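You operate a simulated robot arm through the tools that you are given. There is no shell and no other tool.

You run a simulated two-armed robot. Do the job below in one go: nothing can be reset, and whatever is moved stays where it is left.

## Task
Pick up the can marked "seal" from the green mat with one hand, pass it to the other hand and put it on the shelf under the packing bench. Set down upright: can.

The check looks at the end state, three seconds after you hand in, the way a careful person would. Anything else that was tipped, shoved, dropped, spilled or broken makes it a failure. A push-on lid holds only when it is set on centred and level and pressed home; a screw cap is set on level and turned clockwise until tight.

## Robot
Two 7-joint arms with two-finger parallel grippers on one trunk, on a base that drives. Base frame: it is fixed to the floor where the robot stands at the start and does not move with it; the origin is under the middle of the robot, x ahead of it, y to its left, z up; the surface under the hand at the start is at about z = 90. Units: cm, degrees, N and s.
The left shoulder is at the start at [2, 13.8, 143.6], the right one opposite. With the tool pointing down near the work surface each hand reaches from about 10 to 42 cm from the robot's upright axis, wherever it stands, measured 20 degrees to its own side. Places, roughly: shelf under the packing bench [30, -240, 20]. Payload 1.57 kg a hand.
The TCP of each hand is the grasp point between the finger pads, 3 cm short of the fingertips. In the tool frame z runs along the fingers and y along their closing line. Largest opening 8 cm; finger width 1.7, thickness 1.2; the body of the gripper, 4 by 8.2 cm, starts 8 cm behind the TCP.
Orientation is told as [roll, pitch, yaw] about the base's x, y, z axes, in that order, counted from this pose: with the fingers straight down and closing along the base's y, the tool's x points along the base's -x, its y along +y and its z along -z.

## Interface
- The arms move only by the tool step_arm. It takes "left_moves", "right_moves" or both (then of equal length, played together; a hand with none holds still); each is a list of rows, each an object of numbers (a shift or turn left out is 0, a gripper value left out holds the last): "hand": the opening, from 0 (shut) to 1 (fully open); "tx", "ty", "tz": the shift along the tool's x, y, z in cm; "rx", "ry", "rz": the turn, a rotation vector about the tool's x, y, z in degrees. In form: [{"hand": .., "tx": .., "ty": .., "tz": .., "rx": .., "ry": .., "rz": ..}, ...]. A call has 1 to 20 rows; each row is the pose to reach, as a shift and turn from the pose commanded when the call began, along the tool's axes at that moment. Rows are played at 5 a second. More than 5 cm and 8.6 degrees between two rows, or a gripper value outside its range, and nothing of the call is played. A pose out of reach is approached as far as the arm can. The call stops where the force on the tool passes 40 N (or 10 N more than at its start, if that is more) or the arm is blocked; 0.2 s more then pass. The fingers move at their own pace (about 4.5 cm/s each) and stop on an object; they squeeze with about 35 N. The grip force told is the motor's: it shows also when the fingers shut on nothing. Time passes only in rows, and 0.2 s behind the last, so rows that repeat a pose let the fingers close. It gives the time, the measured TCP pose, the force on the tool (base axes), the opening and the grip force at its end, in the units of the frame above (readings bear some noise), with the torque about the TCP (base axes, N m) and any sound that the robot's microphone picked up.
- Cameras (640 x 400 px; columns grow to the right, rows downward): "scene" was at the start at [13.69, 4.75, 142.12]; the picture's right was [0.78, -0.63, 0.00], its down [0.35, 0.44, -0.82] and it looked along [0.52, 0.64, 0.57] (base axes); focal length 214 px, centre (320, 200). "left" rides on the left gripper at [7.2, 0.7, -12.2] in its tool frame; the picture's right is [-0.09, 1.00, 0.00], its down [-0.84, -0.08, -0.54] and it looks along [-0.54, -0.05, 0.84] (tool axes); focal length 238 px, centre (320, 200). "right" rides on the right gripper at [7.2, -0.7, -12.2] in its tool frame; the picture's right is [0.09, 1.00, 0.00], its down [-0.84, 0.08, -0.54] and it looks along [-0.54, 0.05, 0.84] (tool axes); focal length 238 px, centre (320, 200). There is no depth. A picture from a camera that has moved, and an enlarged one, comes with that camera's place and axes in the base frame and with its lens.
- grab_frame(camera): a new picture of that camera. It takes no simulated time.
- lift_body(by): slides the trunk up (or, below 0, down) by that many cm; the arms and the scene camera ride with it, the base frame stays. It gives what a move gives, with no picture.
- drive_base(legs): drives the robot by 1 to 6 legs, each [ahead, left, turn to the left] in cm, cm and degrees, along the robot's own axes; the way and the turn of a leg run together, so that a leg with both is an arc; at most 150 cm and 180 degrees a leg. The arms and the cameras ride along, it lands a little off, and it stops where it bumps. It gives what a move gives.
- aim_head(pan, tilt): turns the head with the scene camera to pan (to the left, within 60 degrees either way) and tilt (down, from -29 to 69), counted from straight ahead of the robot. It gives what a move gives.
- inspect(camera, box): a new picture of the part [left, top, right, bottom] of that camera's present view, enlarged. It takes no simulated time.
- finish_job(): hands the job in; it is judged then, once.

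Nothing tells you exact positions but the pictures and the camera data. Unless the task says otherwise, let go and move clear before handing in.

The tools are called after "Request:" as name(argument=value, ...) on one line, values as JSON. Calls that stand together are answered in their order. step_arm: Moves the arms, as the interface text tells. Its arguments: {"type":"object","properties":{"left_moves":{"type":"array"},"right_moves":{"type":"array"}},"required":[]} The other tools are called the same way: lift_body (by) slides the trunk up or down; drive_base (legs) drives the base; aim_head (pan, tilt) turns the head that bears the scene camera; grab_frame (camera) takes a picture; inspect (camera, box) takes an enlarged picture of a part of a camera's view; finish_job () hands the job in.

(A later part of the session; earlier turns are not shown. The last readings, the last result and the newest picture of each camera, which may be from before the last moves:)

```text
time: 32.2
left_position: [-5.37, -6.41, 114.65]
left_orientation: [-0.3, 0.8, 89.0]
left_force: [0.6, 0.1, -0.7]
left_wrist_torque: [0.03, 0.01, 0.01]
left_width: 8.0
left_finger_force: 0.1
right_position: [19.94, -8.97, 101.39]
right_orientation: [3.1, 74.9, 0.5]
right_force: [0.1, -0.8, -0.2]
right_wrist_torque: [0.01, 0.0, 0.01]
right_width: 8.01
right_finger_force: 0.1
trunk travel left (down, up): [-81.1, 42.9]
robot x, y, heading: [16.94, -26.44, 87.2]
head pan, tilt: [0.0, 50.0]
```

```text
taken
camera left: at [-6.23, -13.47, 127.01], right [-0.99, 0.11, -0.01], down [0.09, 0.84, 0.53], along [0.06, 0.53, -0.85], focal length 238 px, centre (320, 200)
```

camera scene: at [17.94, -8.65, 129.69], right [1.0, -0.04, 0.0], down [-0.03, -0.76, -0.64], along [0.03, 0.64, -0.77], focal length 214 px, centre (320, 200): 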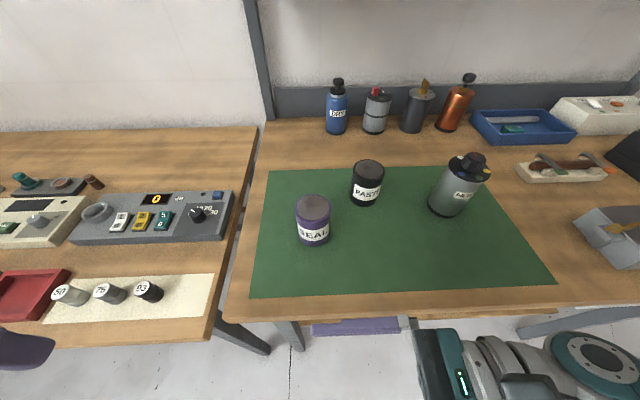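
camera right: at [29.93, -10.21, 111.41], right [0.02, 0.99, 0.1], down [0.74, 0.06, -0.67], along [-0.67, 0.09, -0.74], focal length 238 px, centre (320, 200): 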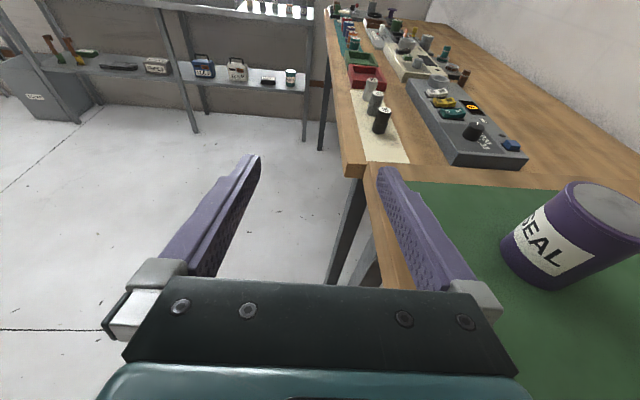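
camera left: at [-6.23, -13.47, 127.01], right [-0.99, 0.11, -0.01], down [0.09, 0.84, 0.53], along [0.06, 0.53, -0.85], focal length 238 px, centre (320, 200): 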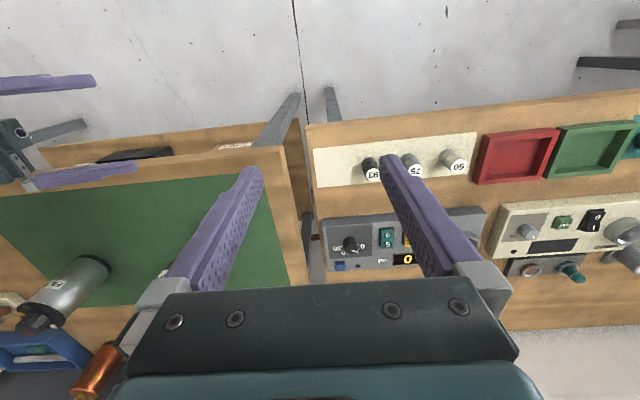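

I now face the bench squarely, with the can about 42 cm straight ahead and PASTE and FILTER to its right and behind. The right hand should come in diagonally from the front right to keep clear of them, so I'll turn it 45° before driving closer.

Request:
step_arm(right_moves=[{"tx": -0.5, "ty": 0.45, "tz": -1.2, "rx": -7.25, "rz": 1.94}, {"tx": -1, "ty": 0.9, "tz": -2.4, "rx": -14.5, "rz": 3.88}, {"tx": -1.5, "ty": 1.3, "tz": -3.6, "rx": -21.75, "rz": 5.8}, {"tx": -2, "ty": 1.8, "tz": -4.8, "rx": -29, "rz": 7.77}, {"tx": -2.5, "ty": 2.2, "tz": -6, "rx": -36.25, "rz": 9.7}, {"tx": -3, "ty": 2.66, "tz": -7.3, "rx": -43.5, "rz": 11.65}, {"tx": -3, "ty": 2.66, "tz": -7.3, "rx": -43.5, "rz": 11.65}])

Request:
grab_frame(camera="scene")

Request:
grab_frame(camera="right")

```text
time: 33.9
left_position: [-5.43, -6.53, 114.57]
left_orientation: [-0.3, 0.8, 89.0]
left_force: [-0.6, -1.3, 0.2]
left_wrist_torque: [0.0, 0.01, -0.02]
left_width: 7.99
left_finger_force: 0.1
right_position: [27.79, -6.58, 100.23]
right_orientation: [2.4, 75.5, -45.2]
right_force: [-0.7, 0.0, -0.4]
right_wrist_torque: [-0.01, -0.01, 0.01]
right_width: 8.0
right_finger_force: 0.0
trunk travel left (down, up): [-81.1, 42.9]
robot x, y, heading: [17.1, -26.15, 87.5]
head pan, tilt: [0.0, 50.0]
```

```text
taken
camera scene: at [17.95, -8.66, 129.68], right [1.0, -0.04, 0.0], down [-0.03, -0.77, -0.64], along [0.03, 0.64, -0.77], focal length 214 px, centre (320, 200)
```

scene: 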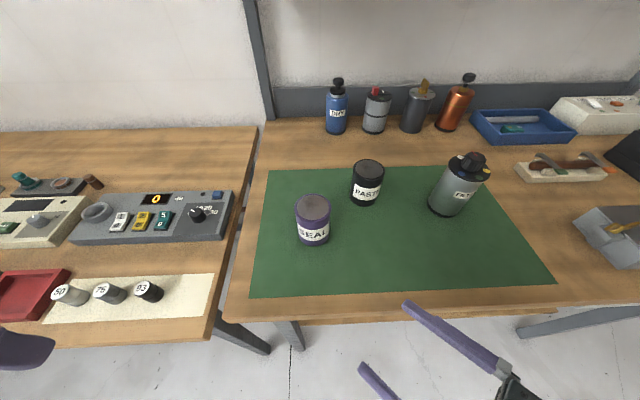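

```text
taken
camera right: at [34.14, -14.67, 110.3], right [0.72, 0.69, 0.1], down [0.56, -0.48, -0.67], along [-0.41, 0.54, -0.73], focal length 238 px, centre (320, 200)
```

right: 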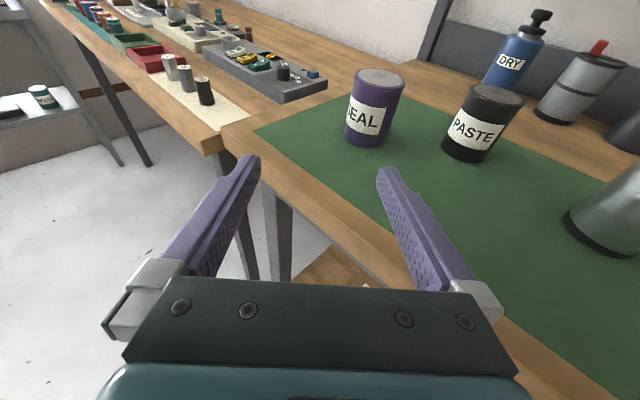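

The hand is on the diagonal now. I'll drive ahead 12 cm so both hands reach the can comfortably.

Request:
drive_base(legs=[[12, 0, 0]])

Request:
grab_frame(camera="scene")

Request:
grab_frame(camera="right")

```text
time: 35.1
left_position: [-4.83, 5.53, 114.71]
left_orientation: [-0.2, 0.9, 89.0]
left_force: [0.3, 0.6, -0.6]
left_wrist_torque: [-0.03, 0.0, 0.01]
left_width: 7.98
left_finger_force: 0.1
right_position: [28.32, 5.22, 100.16]
right_orientation: [2.3, 75.5, -45.2]
right_force: [0.0, 0.6, 0.4]
right_wrist_torque: [-0.02, -0.03, 0.03]
right_width: 8.0
right_finger_force: 0.1
trunk travel left (down, up): [-81.1, 42.9]
robot x, y, heading: [17.8, -14.65, 87.3]
head pan, tilt: [0.0, 50.0]
```

```text
taken
camera scene: at [18.49, 3.38, 129.68], right [1.0, -0.04, 0.0], down [-0.03, -0.77, -0.64], along [0.03, 0.64, -0.77], focal length 214 px, centre (320, 200)
```

scene: 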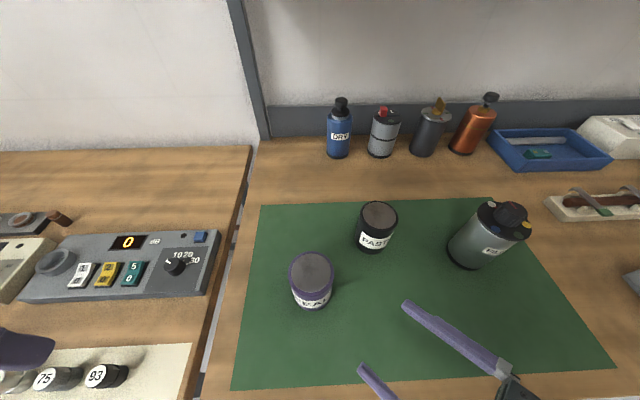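

```text
taken
camera right: at [34.67, -2.63, 110.29], right [0.72, 0.69, 0.1], down [0.56, -0.48, -0.67], along [-0.42, 0.54, -0.73], focal length 238 px, centre (320, 200)
```

right: 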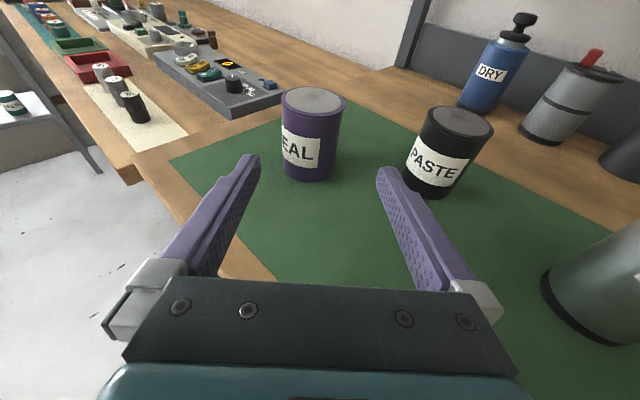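

Request:
inspect(camera="right", box=[220, 70, 420, 200])

Request:
inspect(camera="scene", box=[260, 230, 360, 320])

```text
3.08 times, centred on (320, 135) of right
camera zoom: at [34.67, -2.63, 110.29], right [0.72, 0.69, 0.1], down [0.56, -0.48, -0.67], along [-0.42, 0.54, -0.73], focal length 733 px, centre (320, 400)
```

zoom: 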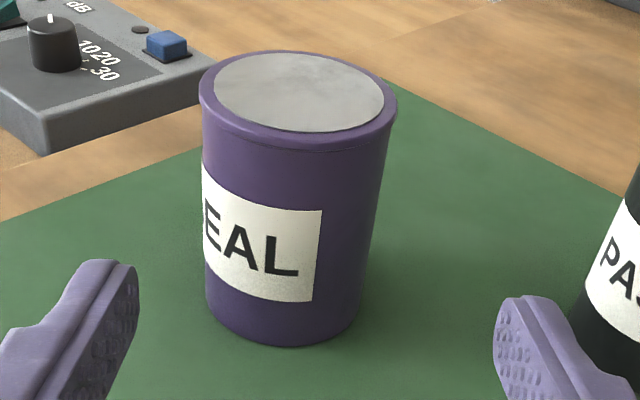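

```text
4.44 times, centred on (310, 275) of scene
camera zoom: at [18.49, 3.38, 129.68], right [1.0, -0.04, 0.0], down [-0.03, -0.77, -0.64], along [0.03, 0.64, -0.77], focal length 953 px, centre (364, -133)
```

zoom: 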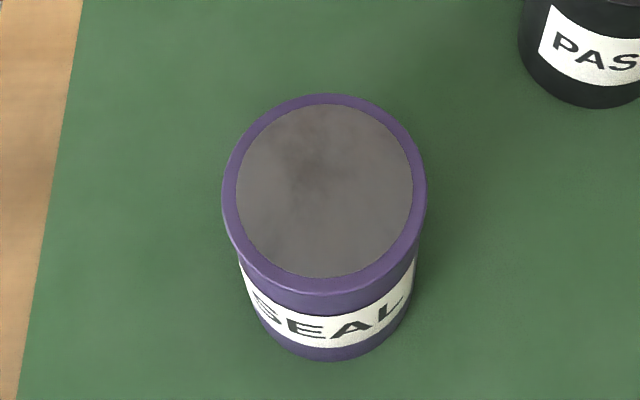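

The two views agree on the can axis at about [17.85, 15.2]. I'll shift the right hand about 1 cm sideways and 3 cm lower, advance to just before the can, and check the alignment.

Request:
step_arm(right_moves=[{"hand": 1, "tx": -1.5, "ty": -1.05}, {"tx": -3, "ty": -1.05, "tz": 1}, {"tx": -3, "ty": -1.05, "tz": 4}, {"tx": -3, "ty": -1.05, "tz": 7.5}, {"tx": -3, "ty": -1.05, "tz": 7.5}])

Request:
inspect(camera="right", box=[200, 60, 440, 260])

Request:
grab_frame(camera="scene")

```text
time: 36.3
left_position: [-4.93, 5.71, 114.74]
left_orientation: [-0.3, 0.7, 88.9]
left_force: [-0.5, -0.2, -0.2]
left_wrist_torque: [-0.01, -0.02, 0.01]
left_width: 8.01
left_finger_force: 0.0
right_position: [23.19, 9.62, 95.5]
right_orientation: [2.3, 75.5, -45.1]
right_force: [0.3, -1.0, 0.5]
right_wrist_torque: [-0.03, 0.04, 0.0]
right_width: 8.0
right_finger_force: 0.1
trunk travel left (down, up): [-81.1, 42.9]
robot x, y, heading: [18.3, -14.08, 87.4]
head pan, tilt: [0.0, 50.0]
```

```text
2.00 times, centred on (320, 160) of right
camera zoom: at [29.56, 1.66, 105.6], right [0.72, 0.69, 0.1], down [0.56, -0.48, -0.67], along [-0.42, 0.54, -0.73], focal length 477 px, centre (320, 280)
```

zoom: 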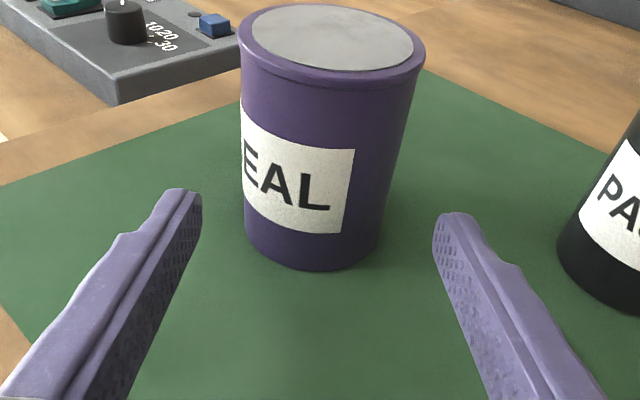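

```text
taken
camera scene: at [18.48, 3.39, 129.68], right [1.0, -0.04, 0.0], down [-0.03, -0.77, -0.64], along [0.03, 0.64, -0.77], focal length 214 px, centre (320, 200)
```

scene: 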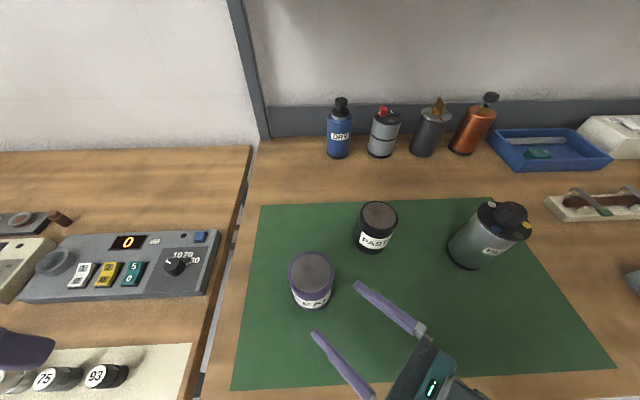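

The can sits centred between the fingers. I'll slide in fully.

Request:
step_arm(right_moves=[{"tz": 3}, {"tz": 6}, {"tz": 8.2}, {"tz": 8.2}])

Request:
inspect(camera="right", box=[200, 60, 440, 290])

Request:
inspect(camera="scene", box=[230, 220, 430, 360])

```text
time: 37.3
left_position: [-4.98, 5.69, 114.71]
left_orientation: [-0.3, 0.7, 89.0]
left_force: [-0.4, -0.7, 0.0]
left_wrist_torque: [-0.01, -0.02, -0.02]
left_width: 7.99
left_finger_force: 0.1
right_position: [18.47, 14.59, 94.48]
right_orientation: [2.6, 75.4, -45.0]
right_force: [-0.4, -0.5, -0.1]
right_wrist_torque: [0.0, -0.01, 0.02]
right_width: 8.0
right_finger_force: 0.0
right hand out of reach, approached as far as the arm can: row 3, 4
trunk travel left (down, up): [-81.1, 42.9]
robot x, y, heading: [17.89, -14.19, 87.2]
head pan, tilt: [0.0, 50.0]
```

```text
1.74 times, centred on (320, 175) of right
camera zoom: at [24.76, 6.78, 104.51], right [0.72, 0.69, 0.1], down [0.56, -0.48, -0.67], along [-0.42, 0.54, -0.73], focal length 414 px, centre (320, 244)
```

zoom: 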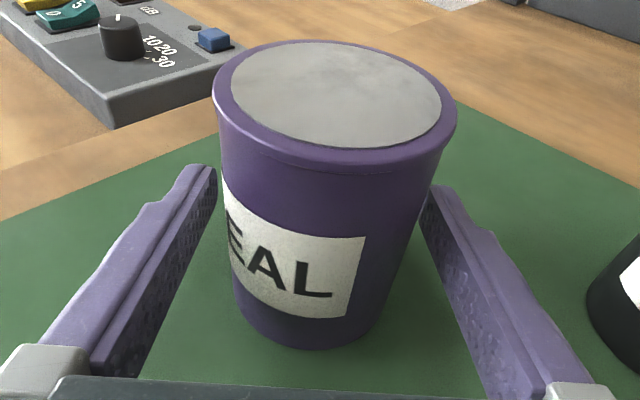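

```text
2.86 times, centred on (330, 290) of scene
camera zoom: at [18.48, 3.39, 129.68], right [1.0, -0.04, 0.0], down [-0.03, -0.77, -0.64], along [0.03, 0.64, -0.77], focal length 613 px, centre (291, -57)
```

zoom: 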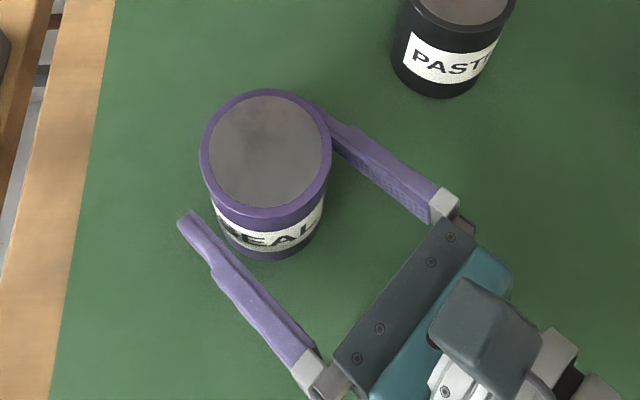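

The arm reached its limit about 0.8 cm short, but the pads are around the can's widest part and there's no contact force. I'll close here.

Request:
step_arm(right_moves=[{"hand": 0}, {"hand": 0}, {"hand": 0}, {"hand": 0}, {"hand": 0}])

Request:
inspect(camera="right", box=[200, 60, 440, 290])

Request:
grab_frame(camera="scene")

```text
time: 38.5
left_position: [-4.82, 5.58, 114.67]
left_orientation: [-0.4, 0.8, 88.9]
left_force: [0.2, 0.0, 0.2]
left_wrist_torque: [0.02, -0.03, -0.01]
left_width: 8.0
left_finger_force: 0.0
right_position: [18.54, 14.72, 94.47]
right_orientation: [2.2, 75.5, -45.2]
right_force: [-0.6, -0.7, 2.1]
right_wrist_torque: [-0.08, 0.11, -0.01]
right_width: 6.48
right_finger_force: 34.6
trunk travel left (down, up): [-81.1, 42.9]
robot x, y, heading: [18.03, -14.31, 87.4]
head pan, tilt: [0.0, 50.0]
```

```text
1.74 times, centred on (320, 175) of right
camera zoom: at [24.77, 6.78, 104.51], right [0.72, 0.69, 0.1], down [0.56, -0.48, -0.67], along [-0.42, 0.54, -0.73], focal length 414 px, centre (320, 244)
```

zoom: 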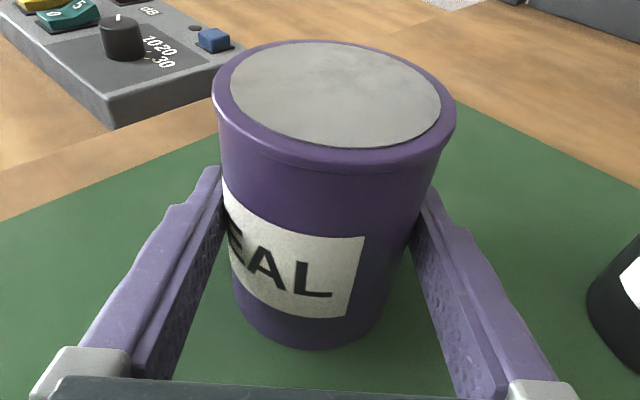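

```text
taken
camera scene: at [18.48, 3.39, 129.69], right [1.0, -0.04, 0.0], down [-0.03, -0.77, -0.64], along [0.03, 0.64, -0.77], focal length 214 px, centre (320, 200)
```

scene: 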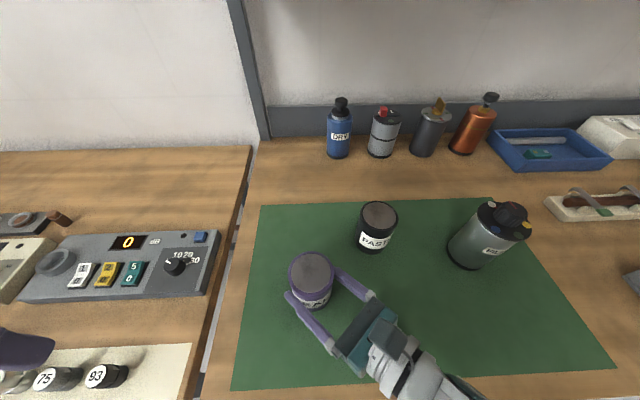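

The grip is firm (6.48 cm, 35 N). I'll lift straight up about 13 cm.

Request:
step_arm(right_moves=[{"tx": 1.5, "tz": -0.9}, {"tx": 3.4, "tz": -1.3}, {"tx": 6.5, "tz": -2.0}, {"tx": 9.5, "tz": -2.8}, {"tx": 12.5, "tz": -3.5}, {"tx": 12.5, "tz": -3.5}])

Request:
grab_frame(camera="scene")

Request:
grab_frame(camera="right")

Request:
grab_frame(camera="left")

```text
time: 39.6
left_position: [-4.92, 5.69, 114.61]
left_orientation: [-0.4, 0.8, 89.0]
left_force: [0.1, 0.6, -0.5]
left_wrist_torque: [-0.02, 0.0, 0.01]
left_width: 8.02
left_finger_force: 0.0
right_position: [22.35, 13.78, 104.0]
right_orientation: [18.3, 69.3, -27.4]
right_force: [0.3, 0.0, -2.5]
right_wrist_torque: [0.0, 0.01, -0.01]
right_width: 6.5
right_finger_force: 35.4
trunk travel left (down, up): [-81.1, 42.9]
robot x, y, heading: [17.52, -14.45, 87.2]
head pan, tilt: [0.0, 50.0]
stopped in row 5 (right hand): the arm was blocked; the commanded pose is now the measured one
```

```text
taken
camera scene: at [18.49, 3.37, 129.68], right [1.0, -0.04, 0.0], down [-0.03, -0.77, -0.64], along [0.03, 0.64, -0.77], focal length 214 px, centre (320, 200)
```

scene: 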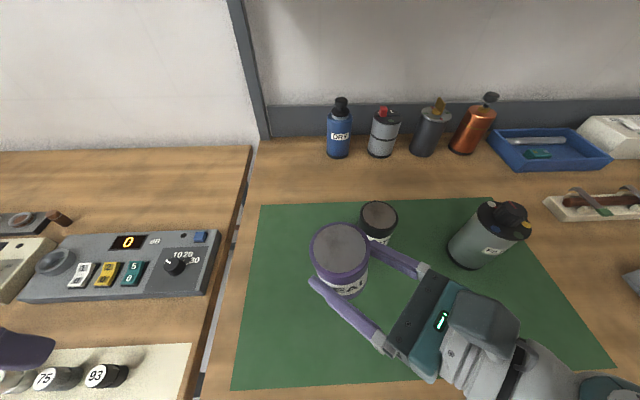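

```text
taken
camera right: at [27.76, 6.11, 114.66], right [0.66, 0.72, 0.2], down [0.67, -0.45, -0.59], along [-0.34, 0.52, -0.78], focal length 238 px, centre (320, 200)
```

right: 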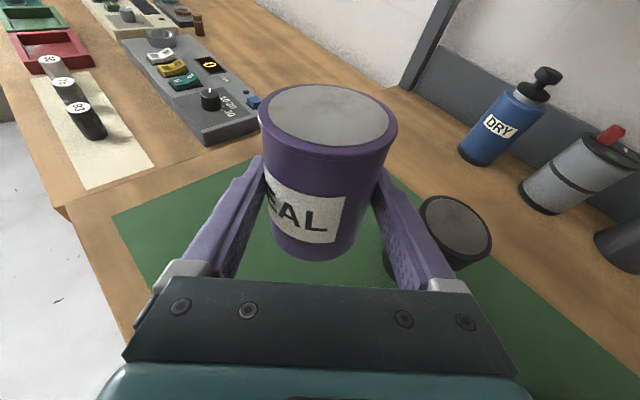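

```text
taken
camera left: at [-5.68, -1.45, 127.0], right [-0.99, 0.11, -0.01], down [0.09, 0.84, 0.53], along [0.06, 0.53, -0.85], focal length 238 px, centre (320, 200)
```

left: 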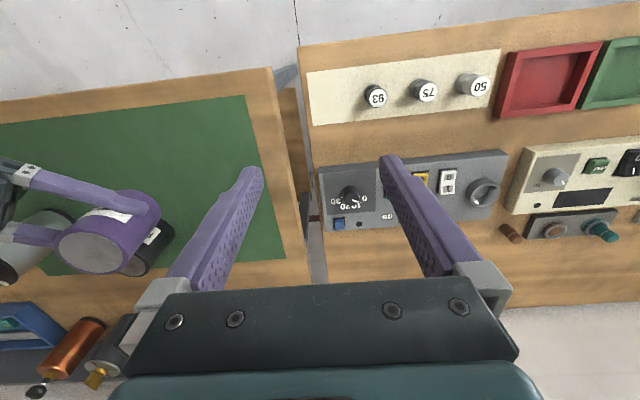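

The can is up and held, but the arm met a limit high over the mat and the can tilted about 7°. I'll bring it back towards the robot, where this pose was comfortable, and level it.

Request:
step_arm(right_moves=[{"tx": -0.5, "ty": -0.7, "tz": -2.3, "rx": 0.3, "ry": 1.3, "rz": 1.3}, {"tx": -1, "ty": -1.45, "tz": -4.7, "rx": 0.6, "ry": 2.7, "rz": 2.6}, {"tx": -1.5, "ty": -2.2, "tz": -7, "rx": 0.9, "ry": 4, "rz": 3.9}, {"tx": -1.97, "ty": -2.89, "tz": -9.32, "rx": 1.24, "ry": 5.36, "rz": 5.17}, {"tx": -1.97, "ty": -2.89, "tz": -9.32, "rx": 1.24, "ry": 5.36, "rz": 5.17}])

Request:
grab_frame(camera="scene")

Request:
grab_frame(camera="right")

```text
time: 40.9
left_position: [-4.84, 5.63, 114.6]
left_orientation: [-0.3, 0.8, 89.1]
left_force: [-0.7, -0.1, 0.0]
left_wrist_torque: [0.02, -0.01, -0.01]
left_width: 8.01
left_finger_force: 0.0
right_position: [26.96, 5.14, 105.15]
right_orientation: [3.6, 75.9, -41.6]
right_force: [0.2, -0.1, -3.2]
right_wrist_torque: [-0.01, -0.02, -0.01]
right_width: 6.49
right_finger_force: 35.3
trunk travel left (down, up): [-81.1, 42.9]
robot x, y, heading: [18.05, -14.11, 87.5]
head pan, tilt: [0.0, 50.0]
```

```text
taken
camera scene: at [18.48, 3.38, 129.68], right [1.0, -0.04, 0.0], down [-0.03, -0.77, -0.64], along [0.03, 0.64, -0.77], focal length 214 px, centre (320, 200)
```

scene: 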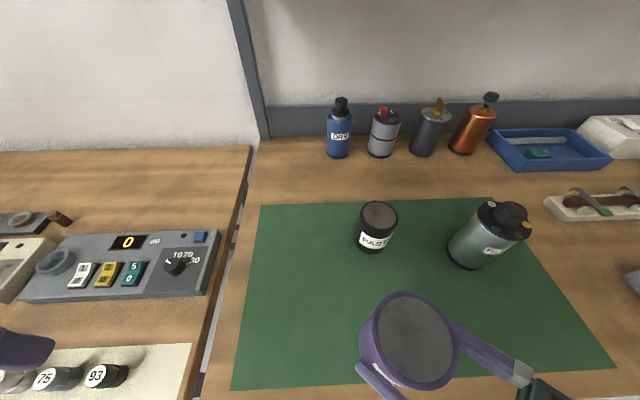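

```text
taken
camera right: at [33.63, -2.64, 114.95], right [0.69, 0.72, 0.1], down [0.58, -0.45, -0.68], along [-0.44, 0.53, -0.73], focal length 238 px, centre (320, 200)
```

right: 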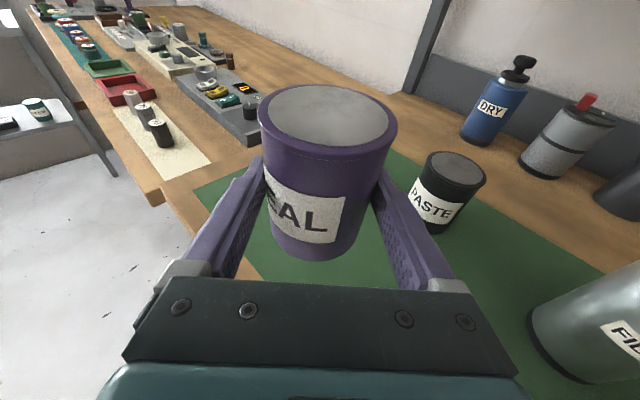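

The can is level again, held at about [26.4, 5.5] with its bottom near z=100.6. The left wrist would come too close to the head here, so I'll move the can further out ahead for the hand-over.

Request:
step_arm(right_moves=[{"tx": 0.32, "ty": 1.4, "tz": 1.38}, {"tx": 0.63, "ty": 2.8, "tz": 2.76}, {"tx": 0.95, "ty": 4.2, "tz": 4.14}, {"tx": 1.26, "ty": 5.62, "tz": 5.5}, {"tx": 1.26, "ty": 5.62, "tz": 5.5}])

Request:
grab_frame(camera="right")

Request:
grab_frame(camera="scene")

```text
time: 42.0
left_position: [-4.89, 5.51, 114.72]
left_orientation: [-0.3, 0.8, 89.0]
left_force: [0.3, -0.1, -0.3]
left_wrist_torque: [-0.02, 0.0, 0.02]
left_width: 8.02
left_finger_force: 0.0
right_position: [27.04, 13.29, 104.88]
right_orientation: [3.8, 75.8, -41.4]
right_force: [0.0, 0.0, -2.0]
right_wrist_torque: [-0.02, 0.0, -0.01]
right_width: 6.51
right_finger_force: 34.7
trunk travel left (down, up): [-81.1, 42.9]
robot x, y, heading: [17.78, -14.43, 87.2]
head pan, tilt: [0.0, 50.0]
```

```text
taken
camera right: at [33.64, 5.45, 114.76], right [0.69, 0.72, 0.1], down [0.58, -0.45, -0.68], along [-0.44, 0.53, -0.73], focal length 238 px, centre (320, 200)
```

right: 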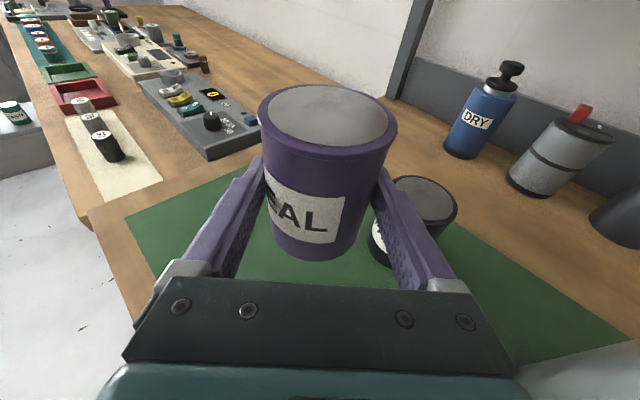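

```text
taken
camera scene: at [18.48, 3.38, 129.68], right [1.0, -0.04, 0.0], down [-0.03, -0.77, -0.64], along [0.03, 0.64, -0.77], focal length 214 px, centre (320, 200)
```

scene: 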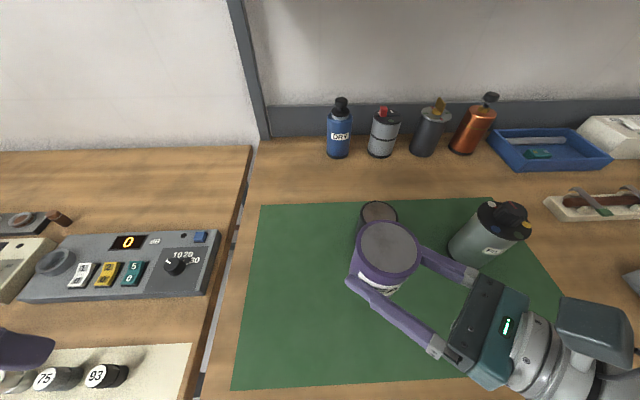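

That pose held exactly. I'll back the robot 25 cm off the bench so the hand-over happens clear of everything else.

Request:
drive_base(legs=[[-25, 0, 0]])

Request:
grab_frame(camera="scene")

Request:
inspect(camera="right", box=[200, 60, 440, 290])

```text
time: 43.9
left_position: [-5.99, -19.65, 114.66]
left_orientation: [-0.3, 0.8, 89.1]
left_force: [0.0, 0.0, -1.0]
left_wrist_torque: [0.02, 0.02, -0.03]
left_width: 8.0
left_finger_force: 0.1
right_position: [25.74, -11.94, 104.86]
right_orientation: [3.7, 76.1, -41.4]
right_force: [0.3, 0.4, -2.9]
right_wrist_torque: [-0.03, -0.03, 0.01]
right_width: 6.48
right_finger_force: 35.5
trunk travel left (down, up): [-81.1, 42.9]
robot x, y, heading: [16.28, -39.8, 87.6]
head pan, tilt: [0.0, 50.0]
```

```text
taken
camera scene: at [17.35, -21.82, 129.68], right [1.0, -0.04, 0.0], down [-0.03, -0.77, -0.64], along [0.03, 0.64, -0.77], focal length 214 px, centre (320, 200)
```

scene: 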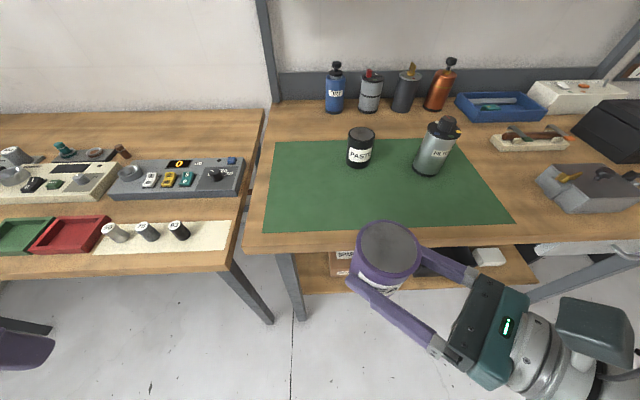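

```text
1.74 times, centred on (320, 175) of right
camera zoom: at [32.5, -19.74, 114.77], right [0.69, 0.72, 0.1], down [0.58, -0.45, -0.68], along [-0.44, 0.53, -0.73], focal length 414 px, centre (320, 244)
```

zoom: 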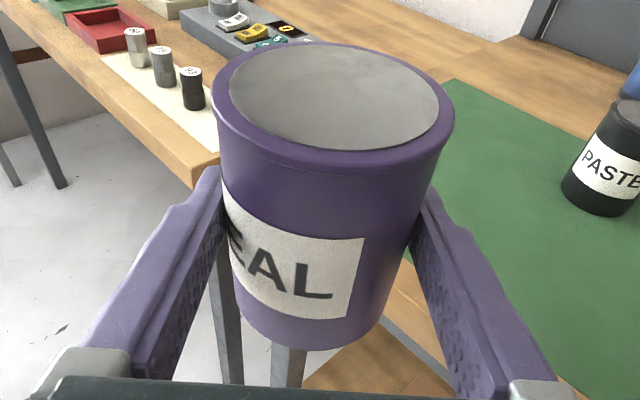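

Request:
inspect(camera="scene", box=[320, 200, 460, 320])

```text
3.33 times, centred on (390, 260) of scene
camera zoom: at [17.35, -21.82, 129.68], right [1.0, -0.04, 0.0], down [-0.03, -0.77, -0.64], along [0.03, 0.64, -0.77], focal length 715 px, centre (87, 0)
```

zoom: 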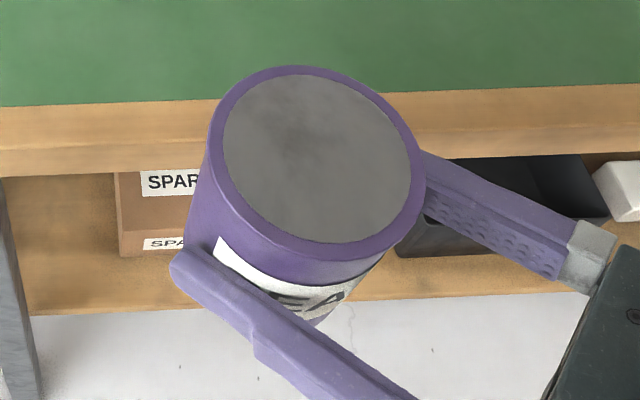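

The can axis is at [25.15, -11.6] with its top near z=109.2. To give the left wrist and its camera more room from the head, I'll push the can a further 6 cm ahead and turn the head right.

Request:
step_arm(right_moves=[{"tx": 0.32, "ty": 1.4, "tz": 1.38}, {"tx": 0.63, "ty": 2.8, "tz": 2.76}, {"tx": 0.95, "ty": 4.2, "tz": 4.14}, {"tx": 0.95, "ty": 4.2, "tz": 4.14}])

Request:
aim_head(pan=-40, tilt=45)

Request:
grab_frame(camera="scene")

Request:
grab_frame(camera="right")

```text
time: 44.9
left_position: [-6.01, -19.62, 114.73]
left_orientation: [-0.3, 0.8, 89.1]
left_force: [-0.8, 0.1, -0.9]
left_wrist_torque: [-0.03, 0.01, 0.01]
left_width: 8.0
left_finger_force: 0.0
right_position: [25.89, -5.97, 104.68]
right_orientation: [3.8, 75.9, -41.3]
right_force: [-0.3, 0.6, -2.8]
right_wrist_torque: [-0.02, -0.03, 0.01]
right_width: 6.49
right_finger_force: 34.9
trunk travel left (down, up): [-81.1, 42.9]
robot x, y, heading: [16.75, -39.41, 87.7]
head pan, tilt: [0.0, 50.0]
```

```text
time: 46.0
left_position: [-6.01, -19.55, 114.61]
left_orientation: [-0.4, 0.8, 89.2]
left_force: [-0.1, -0.6, 0.1]
left_wrist_torque: [0.01, -0.01, 0.02]
left_width: 8.0
left_finger_force: 0.0
right_position: [25.75, -6.01, 104.77]
right_orientation: [3.7, 76.1, -41.4]
right_force: [-0.2, -0.4, -3.1]
right_wrist_torque: [-0.05, -0.01, 0.02]
right_width: 6.49
right_finger_force: 35.0
trunk travel left (down, up): [-81.1, 42.9]
robot x, y, heading: [16.75, -39.41, 87.5]
head pan, tilt: [-40.0, 45.0]
```

```text
taken
camera scene: at [22.5, -23.51, 130.37], right [0.74, -0.67, 0.0], down [-0.48, -0.52, -0.71], along [0.48, 0.52, -0.71], focal length 214 px, centre (320, 200)
```

scene: 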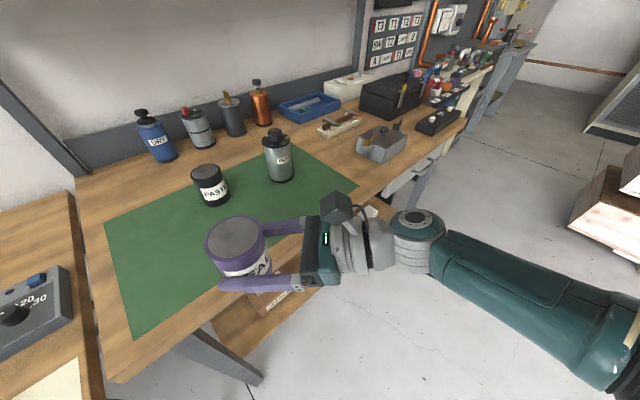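

```text
taken
camera right: at [32.53, -13.78, 114.65], right [0.69, 0.72, 0.1], down [0.58, -0.45, -0.68], along [-0.44, 0.53, -0.73], focal length 238 px, centre (320, 200)
```

right: 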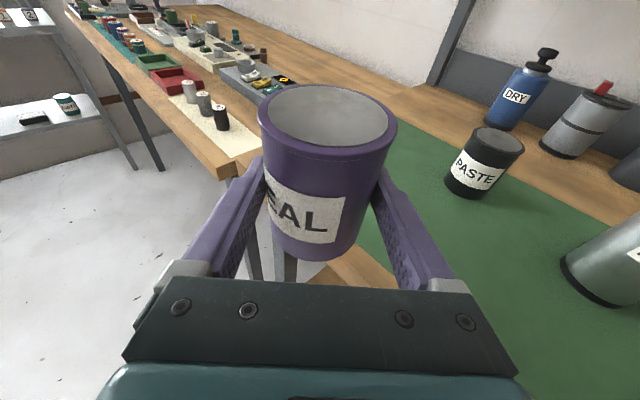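

Good view from here. I'll bring the left hand ahead and across, above can height, while turning it 45°.

Request:
step_arm(left_moves=[{"hand": 1, "tx": -4.5, "tz": -1.5}, {"tx": -9, "tz": -3}, {"tx": -13, "ty": -2.5, "tz": -4.5}, {"tx": -14.4, "ty": -7, "tz": -4.9}, {"tx": -14.4, "ty": -11.5, "tz": -4.9}, {"tx": -14.4, "ty": -16, "tz": -4.9, "rz": 8}, {"tx": -14.4, "ty": -20, "tz": -4.9, "rz": 16}, {"tx": -14.4, "ty": -20, "tz": -4.9, "rz": 24}, {"tx": -14.4, "ty": -20, "tz": -4.9, "rz": 32}, {"tx": -14.4, "ty": -20, "tz": -4.9, "rz": 40}, {"tx": -14.4, "ty": -20, "tz": -4.9, "rz": 44.4}, {"tx": -14.4, "ty": -20, "tz": -4.9, "rz": 44.4}])

Request:
grab_frame(camera="scene")

Request:
grab_frame(camera="left")

Request:
grab_frame(camera="right")

```text
time: 48.5
left_position: [14.19, -5.36, 119.48]
left_orientation: [-0.8, 0.3, 44.6]
left_force: [-0.1, 1.1, 0.2]
left_wrist_torque: [0.02, 0.03, 0.02]
left_width: 8.02
left_finger_force: 0.1
right_position: [25.91, -6.05, 104.72]
right_orientation: [3.7, 76.1, -41.4]
right_force: [-0.1, 0.1, -3.4]
right_wrist_torque: [-0.04, -0.02, 0.04]
right_width: 6.52
right_finger_force: 35.4
trunk travel left (down, up): [-81.1, 42.9]
robot x, y, heading: [16.57, -38.98, 87.9]
head pan, tilt: [-40.0, 45.0]
```

```text
taken
camera scene: at [22.51, -23.52, 130.37], right [0.74, -0.68, 0.0], down [-0.48, -0.52, -0.71], along [0.48, 0.52, -0.71], focal length 214 px, centre (320, 200)
```

scene: 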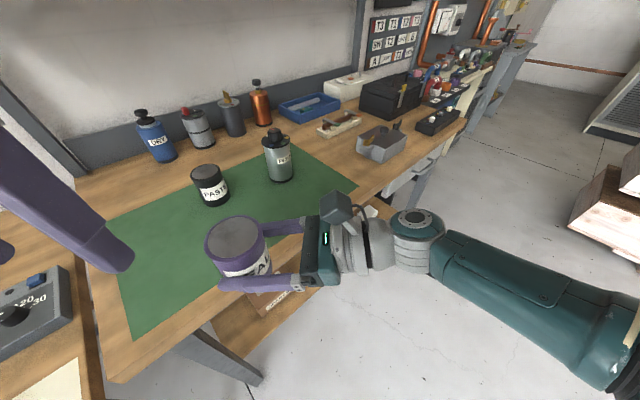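

```text
taken
camera left: at [8.58, -9.94, 131.7], right [-0.63, 0.77, -0.01], down [0.65, 0.54, 0.54], along [0.42, 0.33, -0.84], focal length 238 px, centre (320, 200)
```

left: 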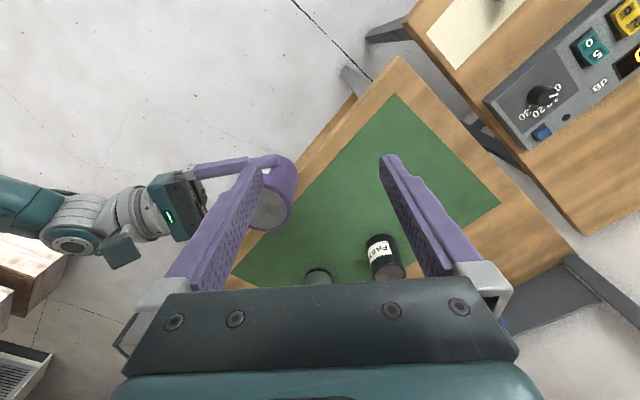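

```text
taken
camera right: at [32.54, -13.78, 114.65], right [0.69, 0.72, 0.1], down [0.58, -0.45, -0.68], along [-0.44, 0.53, -0.73], focal length 238 px, centre (320, 200)
```

right: 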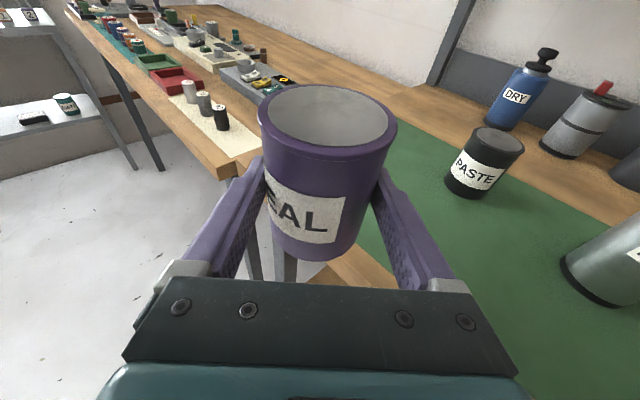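

Request:
step_arm(left_moves=[{"tx": -2.5, "ty": -2.65}, {"tx": -5, "ty": -5.3}, {"tx": -7.6, "ty": -7.97}, {"tx": -7.6, "ty": -7.97}])

Request:
grab_frame(camera="scene")

Request:
grab_frame(camera="left")

Request:
grab_frame(camera="right")

```text
time: 49.5
left_position: [25.13, -5.63, 119.74]
left_orientation: [-0.8, 0.5, 44.7]
left_force: [0.7, 0.1, -0.4]
left_wrist_torque: [-0.01, -0.01, 0.01]
left_width: 8.0
left_finger_force: 0.0
right_position: [25.83, -6.0, 104.69]
right_orientation: [3.7, 76.0, -41.3]
right_force: [0.2, -0.8, -3.2]
right_wrist_torque: [-0.04, 0.01, -0.05]
right_width: 6.5
right_finger_force: 35.0
trunk travel left (down, up): [-81.1, 42.9]
robot x, y, heading: [16.49, -39.92, 87.4]
head pan, tilt: [-40.0, 45.0]
```

```text
taken
camera scene: at [22.51, -23.52, 130.37], right [0.74, -0.68, 0.0], down [-0.48, -0.52, -0.71], along [0.48, 0.52, -0.71], focal length 214 px, centre (320, 200)
```

scene: 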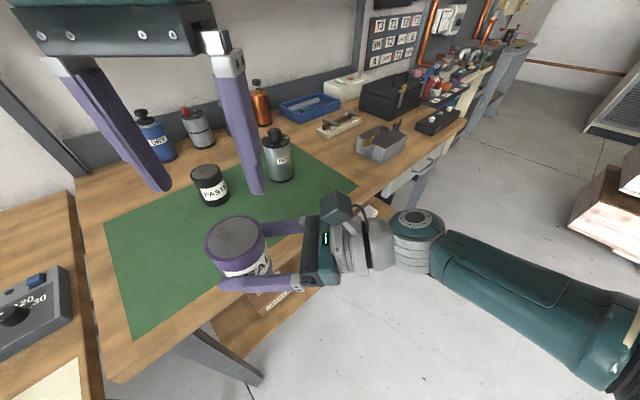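

```text
taken
camera left: at [19.52, -10.08, 131.99], right [-0.63, 0.77, -0.01], down [0.65, 0.54, 0.54], along [0.42, 0.33, -0.84], focal length 238 px, centre (320, 200)
```

left: 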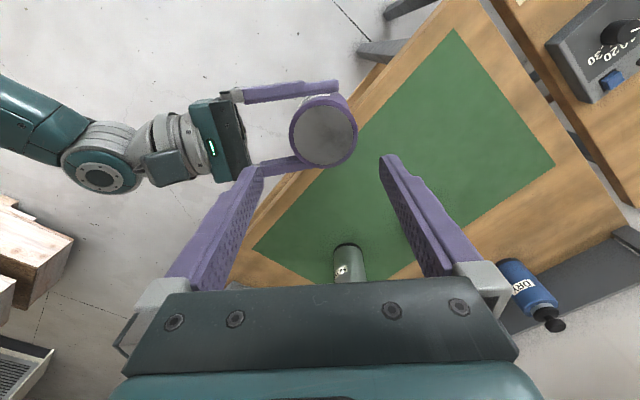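

```text
taken
camera right: at [32.54, -13.78, 114.65], right [0.69, 0.72, 0.1], down [0.58, -0.45, -0.68], along [-0.44, 0.53, -0.73], focal length 238 px, centre (320, 200)
```

right: 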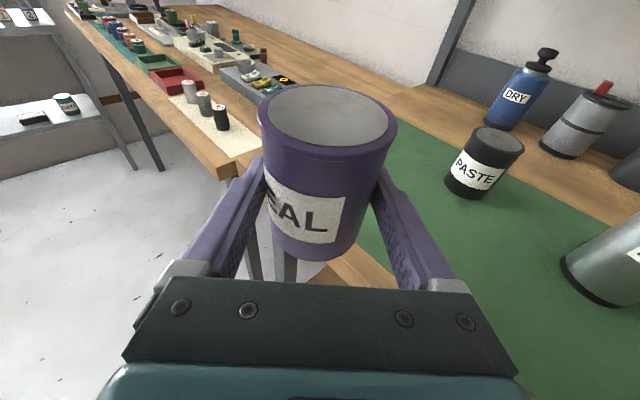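

Request:
inspect(camera="left", box=[250, 70, 410, 190])

Request:
inspect(camera="scene", box=[180, 180, 360, 320])

```text
3.33 times, centred on (330, 130) of left
camera zoom: at [19.52, -10.08, 131.99], right [-0.63, 0.77, -0.01], down [0.65, 0.54, 0.54], along [0.42, 0.33, -0.84], focal length 794 px, centre (287, 433)
```

zoom: 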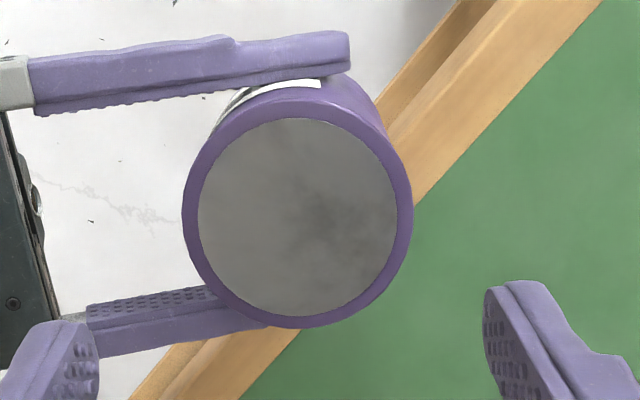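

```text
2.86 times, centred on (270, 250) of scene
camera zoom: at [22.51, -23.52, 130.37], right [0.74, -0.68, 0.0], down [-0.48, -0.52, -0.71], along [0.48, 0.52, -0.71], focal length 613 px, centre (463, 57)
```

zoom: 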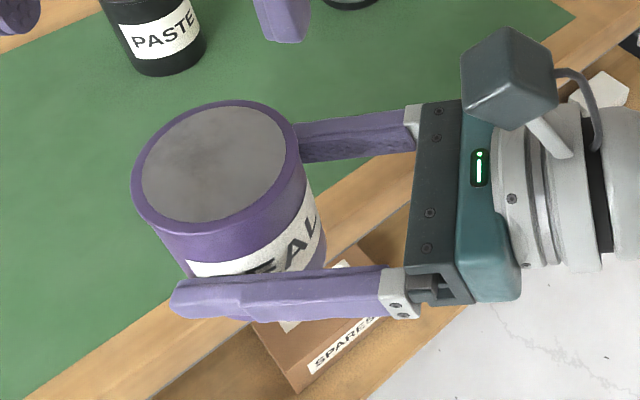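

The left hand is centred over the can to within about 0.2 cm. I'll correct that and come down over it.

Request:
step_arm(left_moves=[{"ty": 0.2, "tx": 0.1, "tz": 2}, {"ty": 0.2, "tx": 0.1, "tz": 4.5}, {"ty": 0.2, "tx": 0.1, "tz": 7}, {"ty": 0.2, "tx": 0.1, "tz": 9}, {"ty": 0.2, "tx": 0.1, "tz": 9}])

Request:
grab_frame(camera="left")

Request:
grab_frame(camera="right")

Request:
grab_frame(camera="scene")

```text
time: 50.8
left_position: [25.09, -5.81, 110.58]
left_orientation: [-0.8, 0.3, 44.6]
left_force: [-0.1, 0.7, -0.3]
left_wrist_torque: [0.01, 0.0, 0.0]
left_width: 7.99
left_finger_force: 0.1
right_position: [25.8, -6.15, 104.62]
right_orientation: [3.7, 76.0, -41.3]
right_force: [-0.2, 0.1, -3.1]
right_wrist_torque: [0.02, 0.0, 0.05]
right_width: 6.49
right_finger_force: 34.8
trunk travel left (down, up): [-81.1, 42.9]
robot x, y, heading: [16.83, -39.14, 87.5]
head pan, tilt: [-40.0, 45.0]
```

```text
taken
camera left: at [19.38, -10.26, 122.88], right [-0.63, 0.77, -0.01], down [0.65, 0.54, 0.54], along [0.42, 0.33, -0.84], focal length 238 px, centre (320, 200)
```

left: 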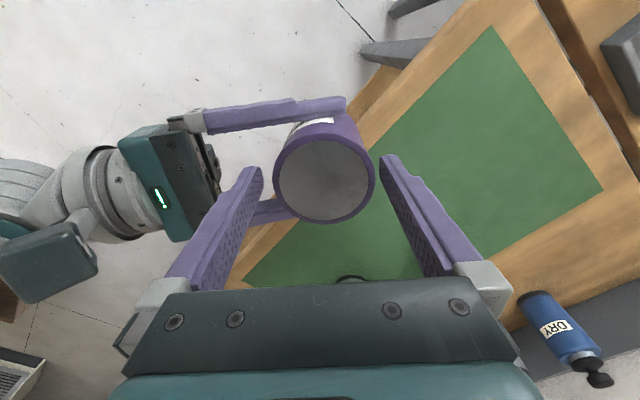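

```text
taken
camera right: at [32.54, -13.78, 114.65], right [0.69, 0.72, 0.1], down [0.58, -0.45, -0.68], along [-0.44, 0.53, -0.73], focal length 238 px, centre (320, 200)
```

right: 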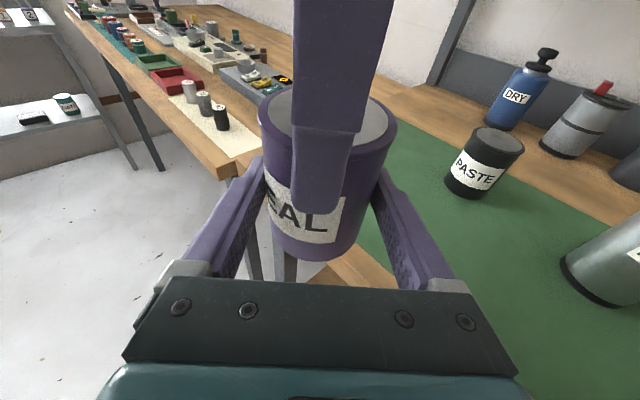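

```text
taken
camera scene: at [22.5, -23.52, 130.37], right [0.74, -0.68, 0.0], down [-0.48, -0.52, -0.71], along [0.48, 0.52, -0.71], focal length 214 px, centre (320, 200)
```

scene: 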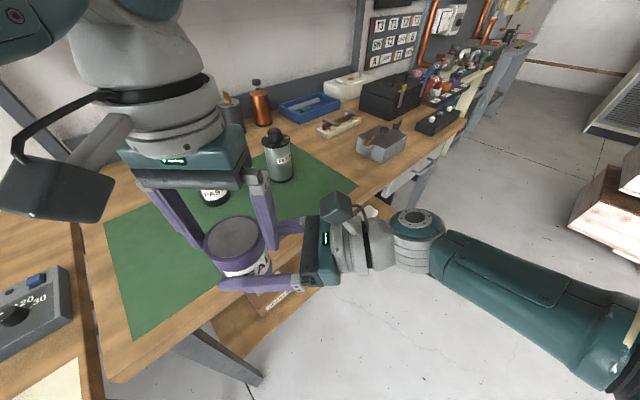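

The fingers straddle the can cleanly. I'll come down the last 4.5 cm and close the left hand.

Request:
step_arm(left_moves=[{"tz": 1.5}, {"tz": 3}, {"tz": 4.5}, {"tz": 4.5}])

Request:
inspect(camera="left", box=[220, 100, 420, 290])

Request:
inspect(camera="scene", box=[120, 130, 360, 320])

```text
time: 51.8
left_position: [24.91, -5.84, 106.03]
left_orientation: [-0.7, 0.4, 44.7]
left_force: [-1.1, 0.1, 0.0]
left_wrist_torque: [0.0, -0.04, -0.01]
left_width: 8.0
left_finger_force: 0.1
right_position: [25.8, -5.97, 104.83]
right_orientation: [3.8, 76.0, -41.4]
right_force: [-0.8, -0.2, -3.1]
right_wrist_torque: [-0.02, -0.04, 0.0]
right_width: 6.5
right_finger_force: 35.2
trunk travel left (down, up): [-81.1, 42.9]
robot x, y, heading: [17.03, -39.49, 87.6]
head pan, tilt: [-40.0, 45.0]
```

```text
2.11 times, centred on (320, 195) of left
camera zoom: at [19.43, -10.4, 118.31], right [-0.63, 0.77, -0.01], down [0.65, 0.54, 0.54], along [0.42, 0.33, -0.84], focal length 502 px, centre (320, 210)
```

zoom: 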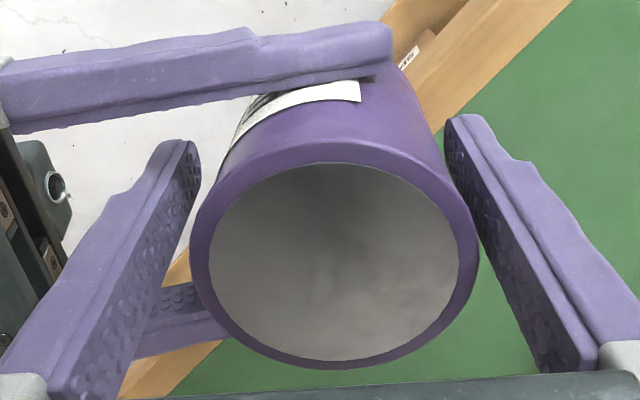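

```text
2.11 times, centred on (240, 225) of scene
camera zoom: at [22.51, -23.52, 130.37], right [0.74, -0.68, 0.0], down [-0.48, -0.52, -0.71], along [0.48, 0.52, -0.71], focal length 452 px, centre (488, 147)
```

zoom: 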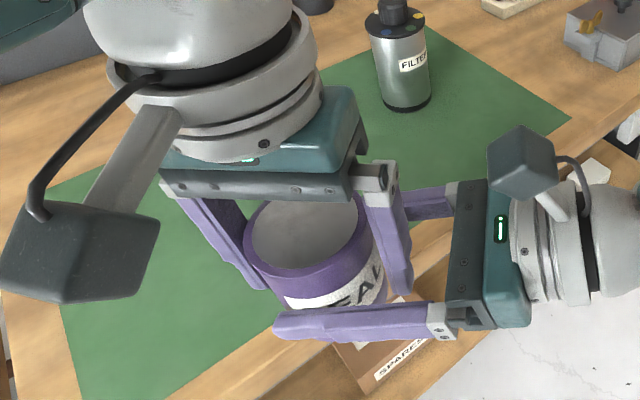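

The can sits about 0.35 cm off-centre between the left fingers. I'll shift to centre it, then close with both hands held still.

Request:
step_arm(left_moves=[{"ty": 0.35}, {"ty": 0.35}, {"ty": 0.35, "hand": 0}, {"ty": 0.35, "hand": 0}, {"ty": 0.35, "hand": 0}, {"ty": 0.35, "hand": 0}])

Request:
inspect(camera="left", box=[220, 100, 420, 290])

```text
time: 53.1
left_position: [24.81, -5.67, 106.03]
left_orientation: [-0.8, 0.3, 44.7]
left_force: [1.9, -0.7, 0.6]
left_wrist_torque: [0.55, 0.61, 0.02]
left_width: 6.56
left_finger_force: 35.0
right_position: [25.88, -6.02, 104.54]
right_orientation: [3.9, 75.9, -41.4]
right_force: [-1.9, 2.3, -2.6]
right_wrist_torque: [-0.53, -0.73, -0.06]
right_width: 6.51
right_finger_force: 35.1
trunk travel left (down, up): [-81.1, 42.9]
robot x, y, heading: [16.69, -39.55, 87.6]
head pan, tilt: [-40.0, 45.0]
```

```text
2.11 times, centred on (320, 195) of left
camera zoom: at [19.2, -10.13, 118.34], right [-0.63, 0.77, -0.01], down [0.65, 0.54, 0.54], along [0.42, 0.33, -0.84], focal length 502 px, centre (320, 210)
```

zoom: 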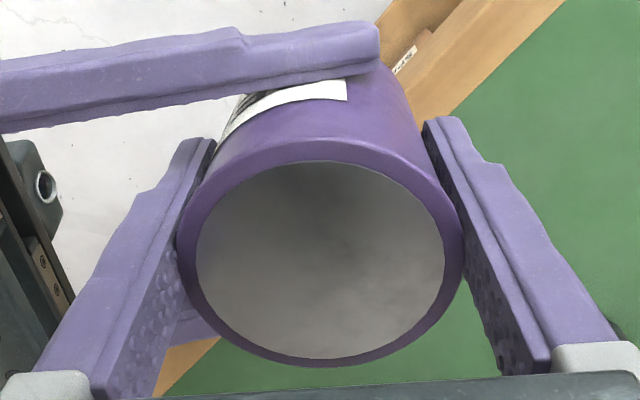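

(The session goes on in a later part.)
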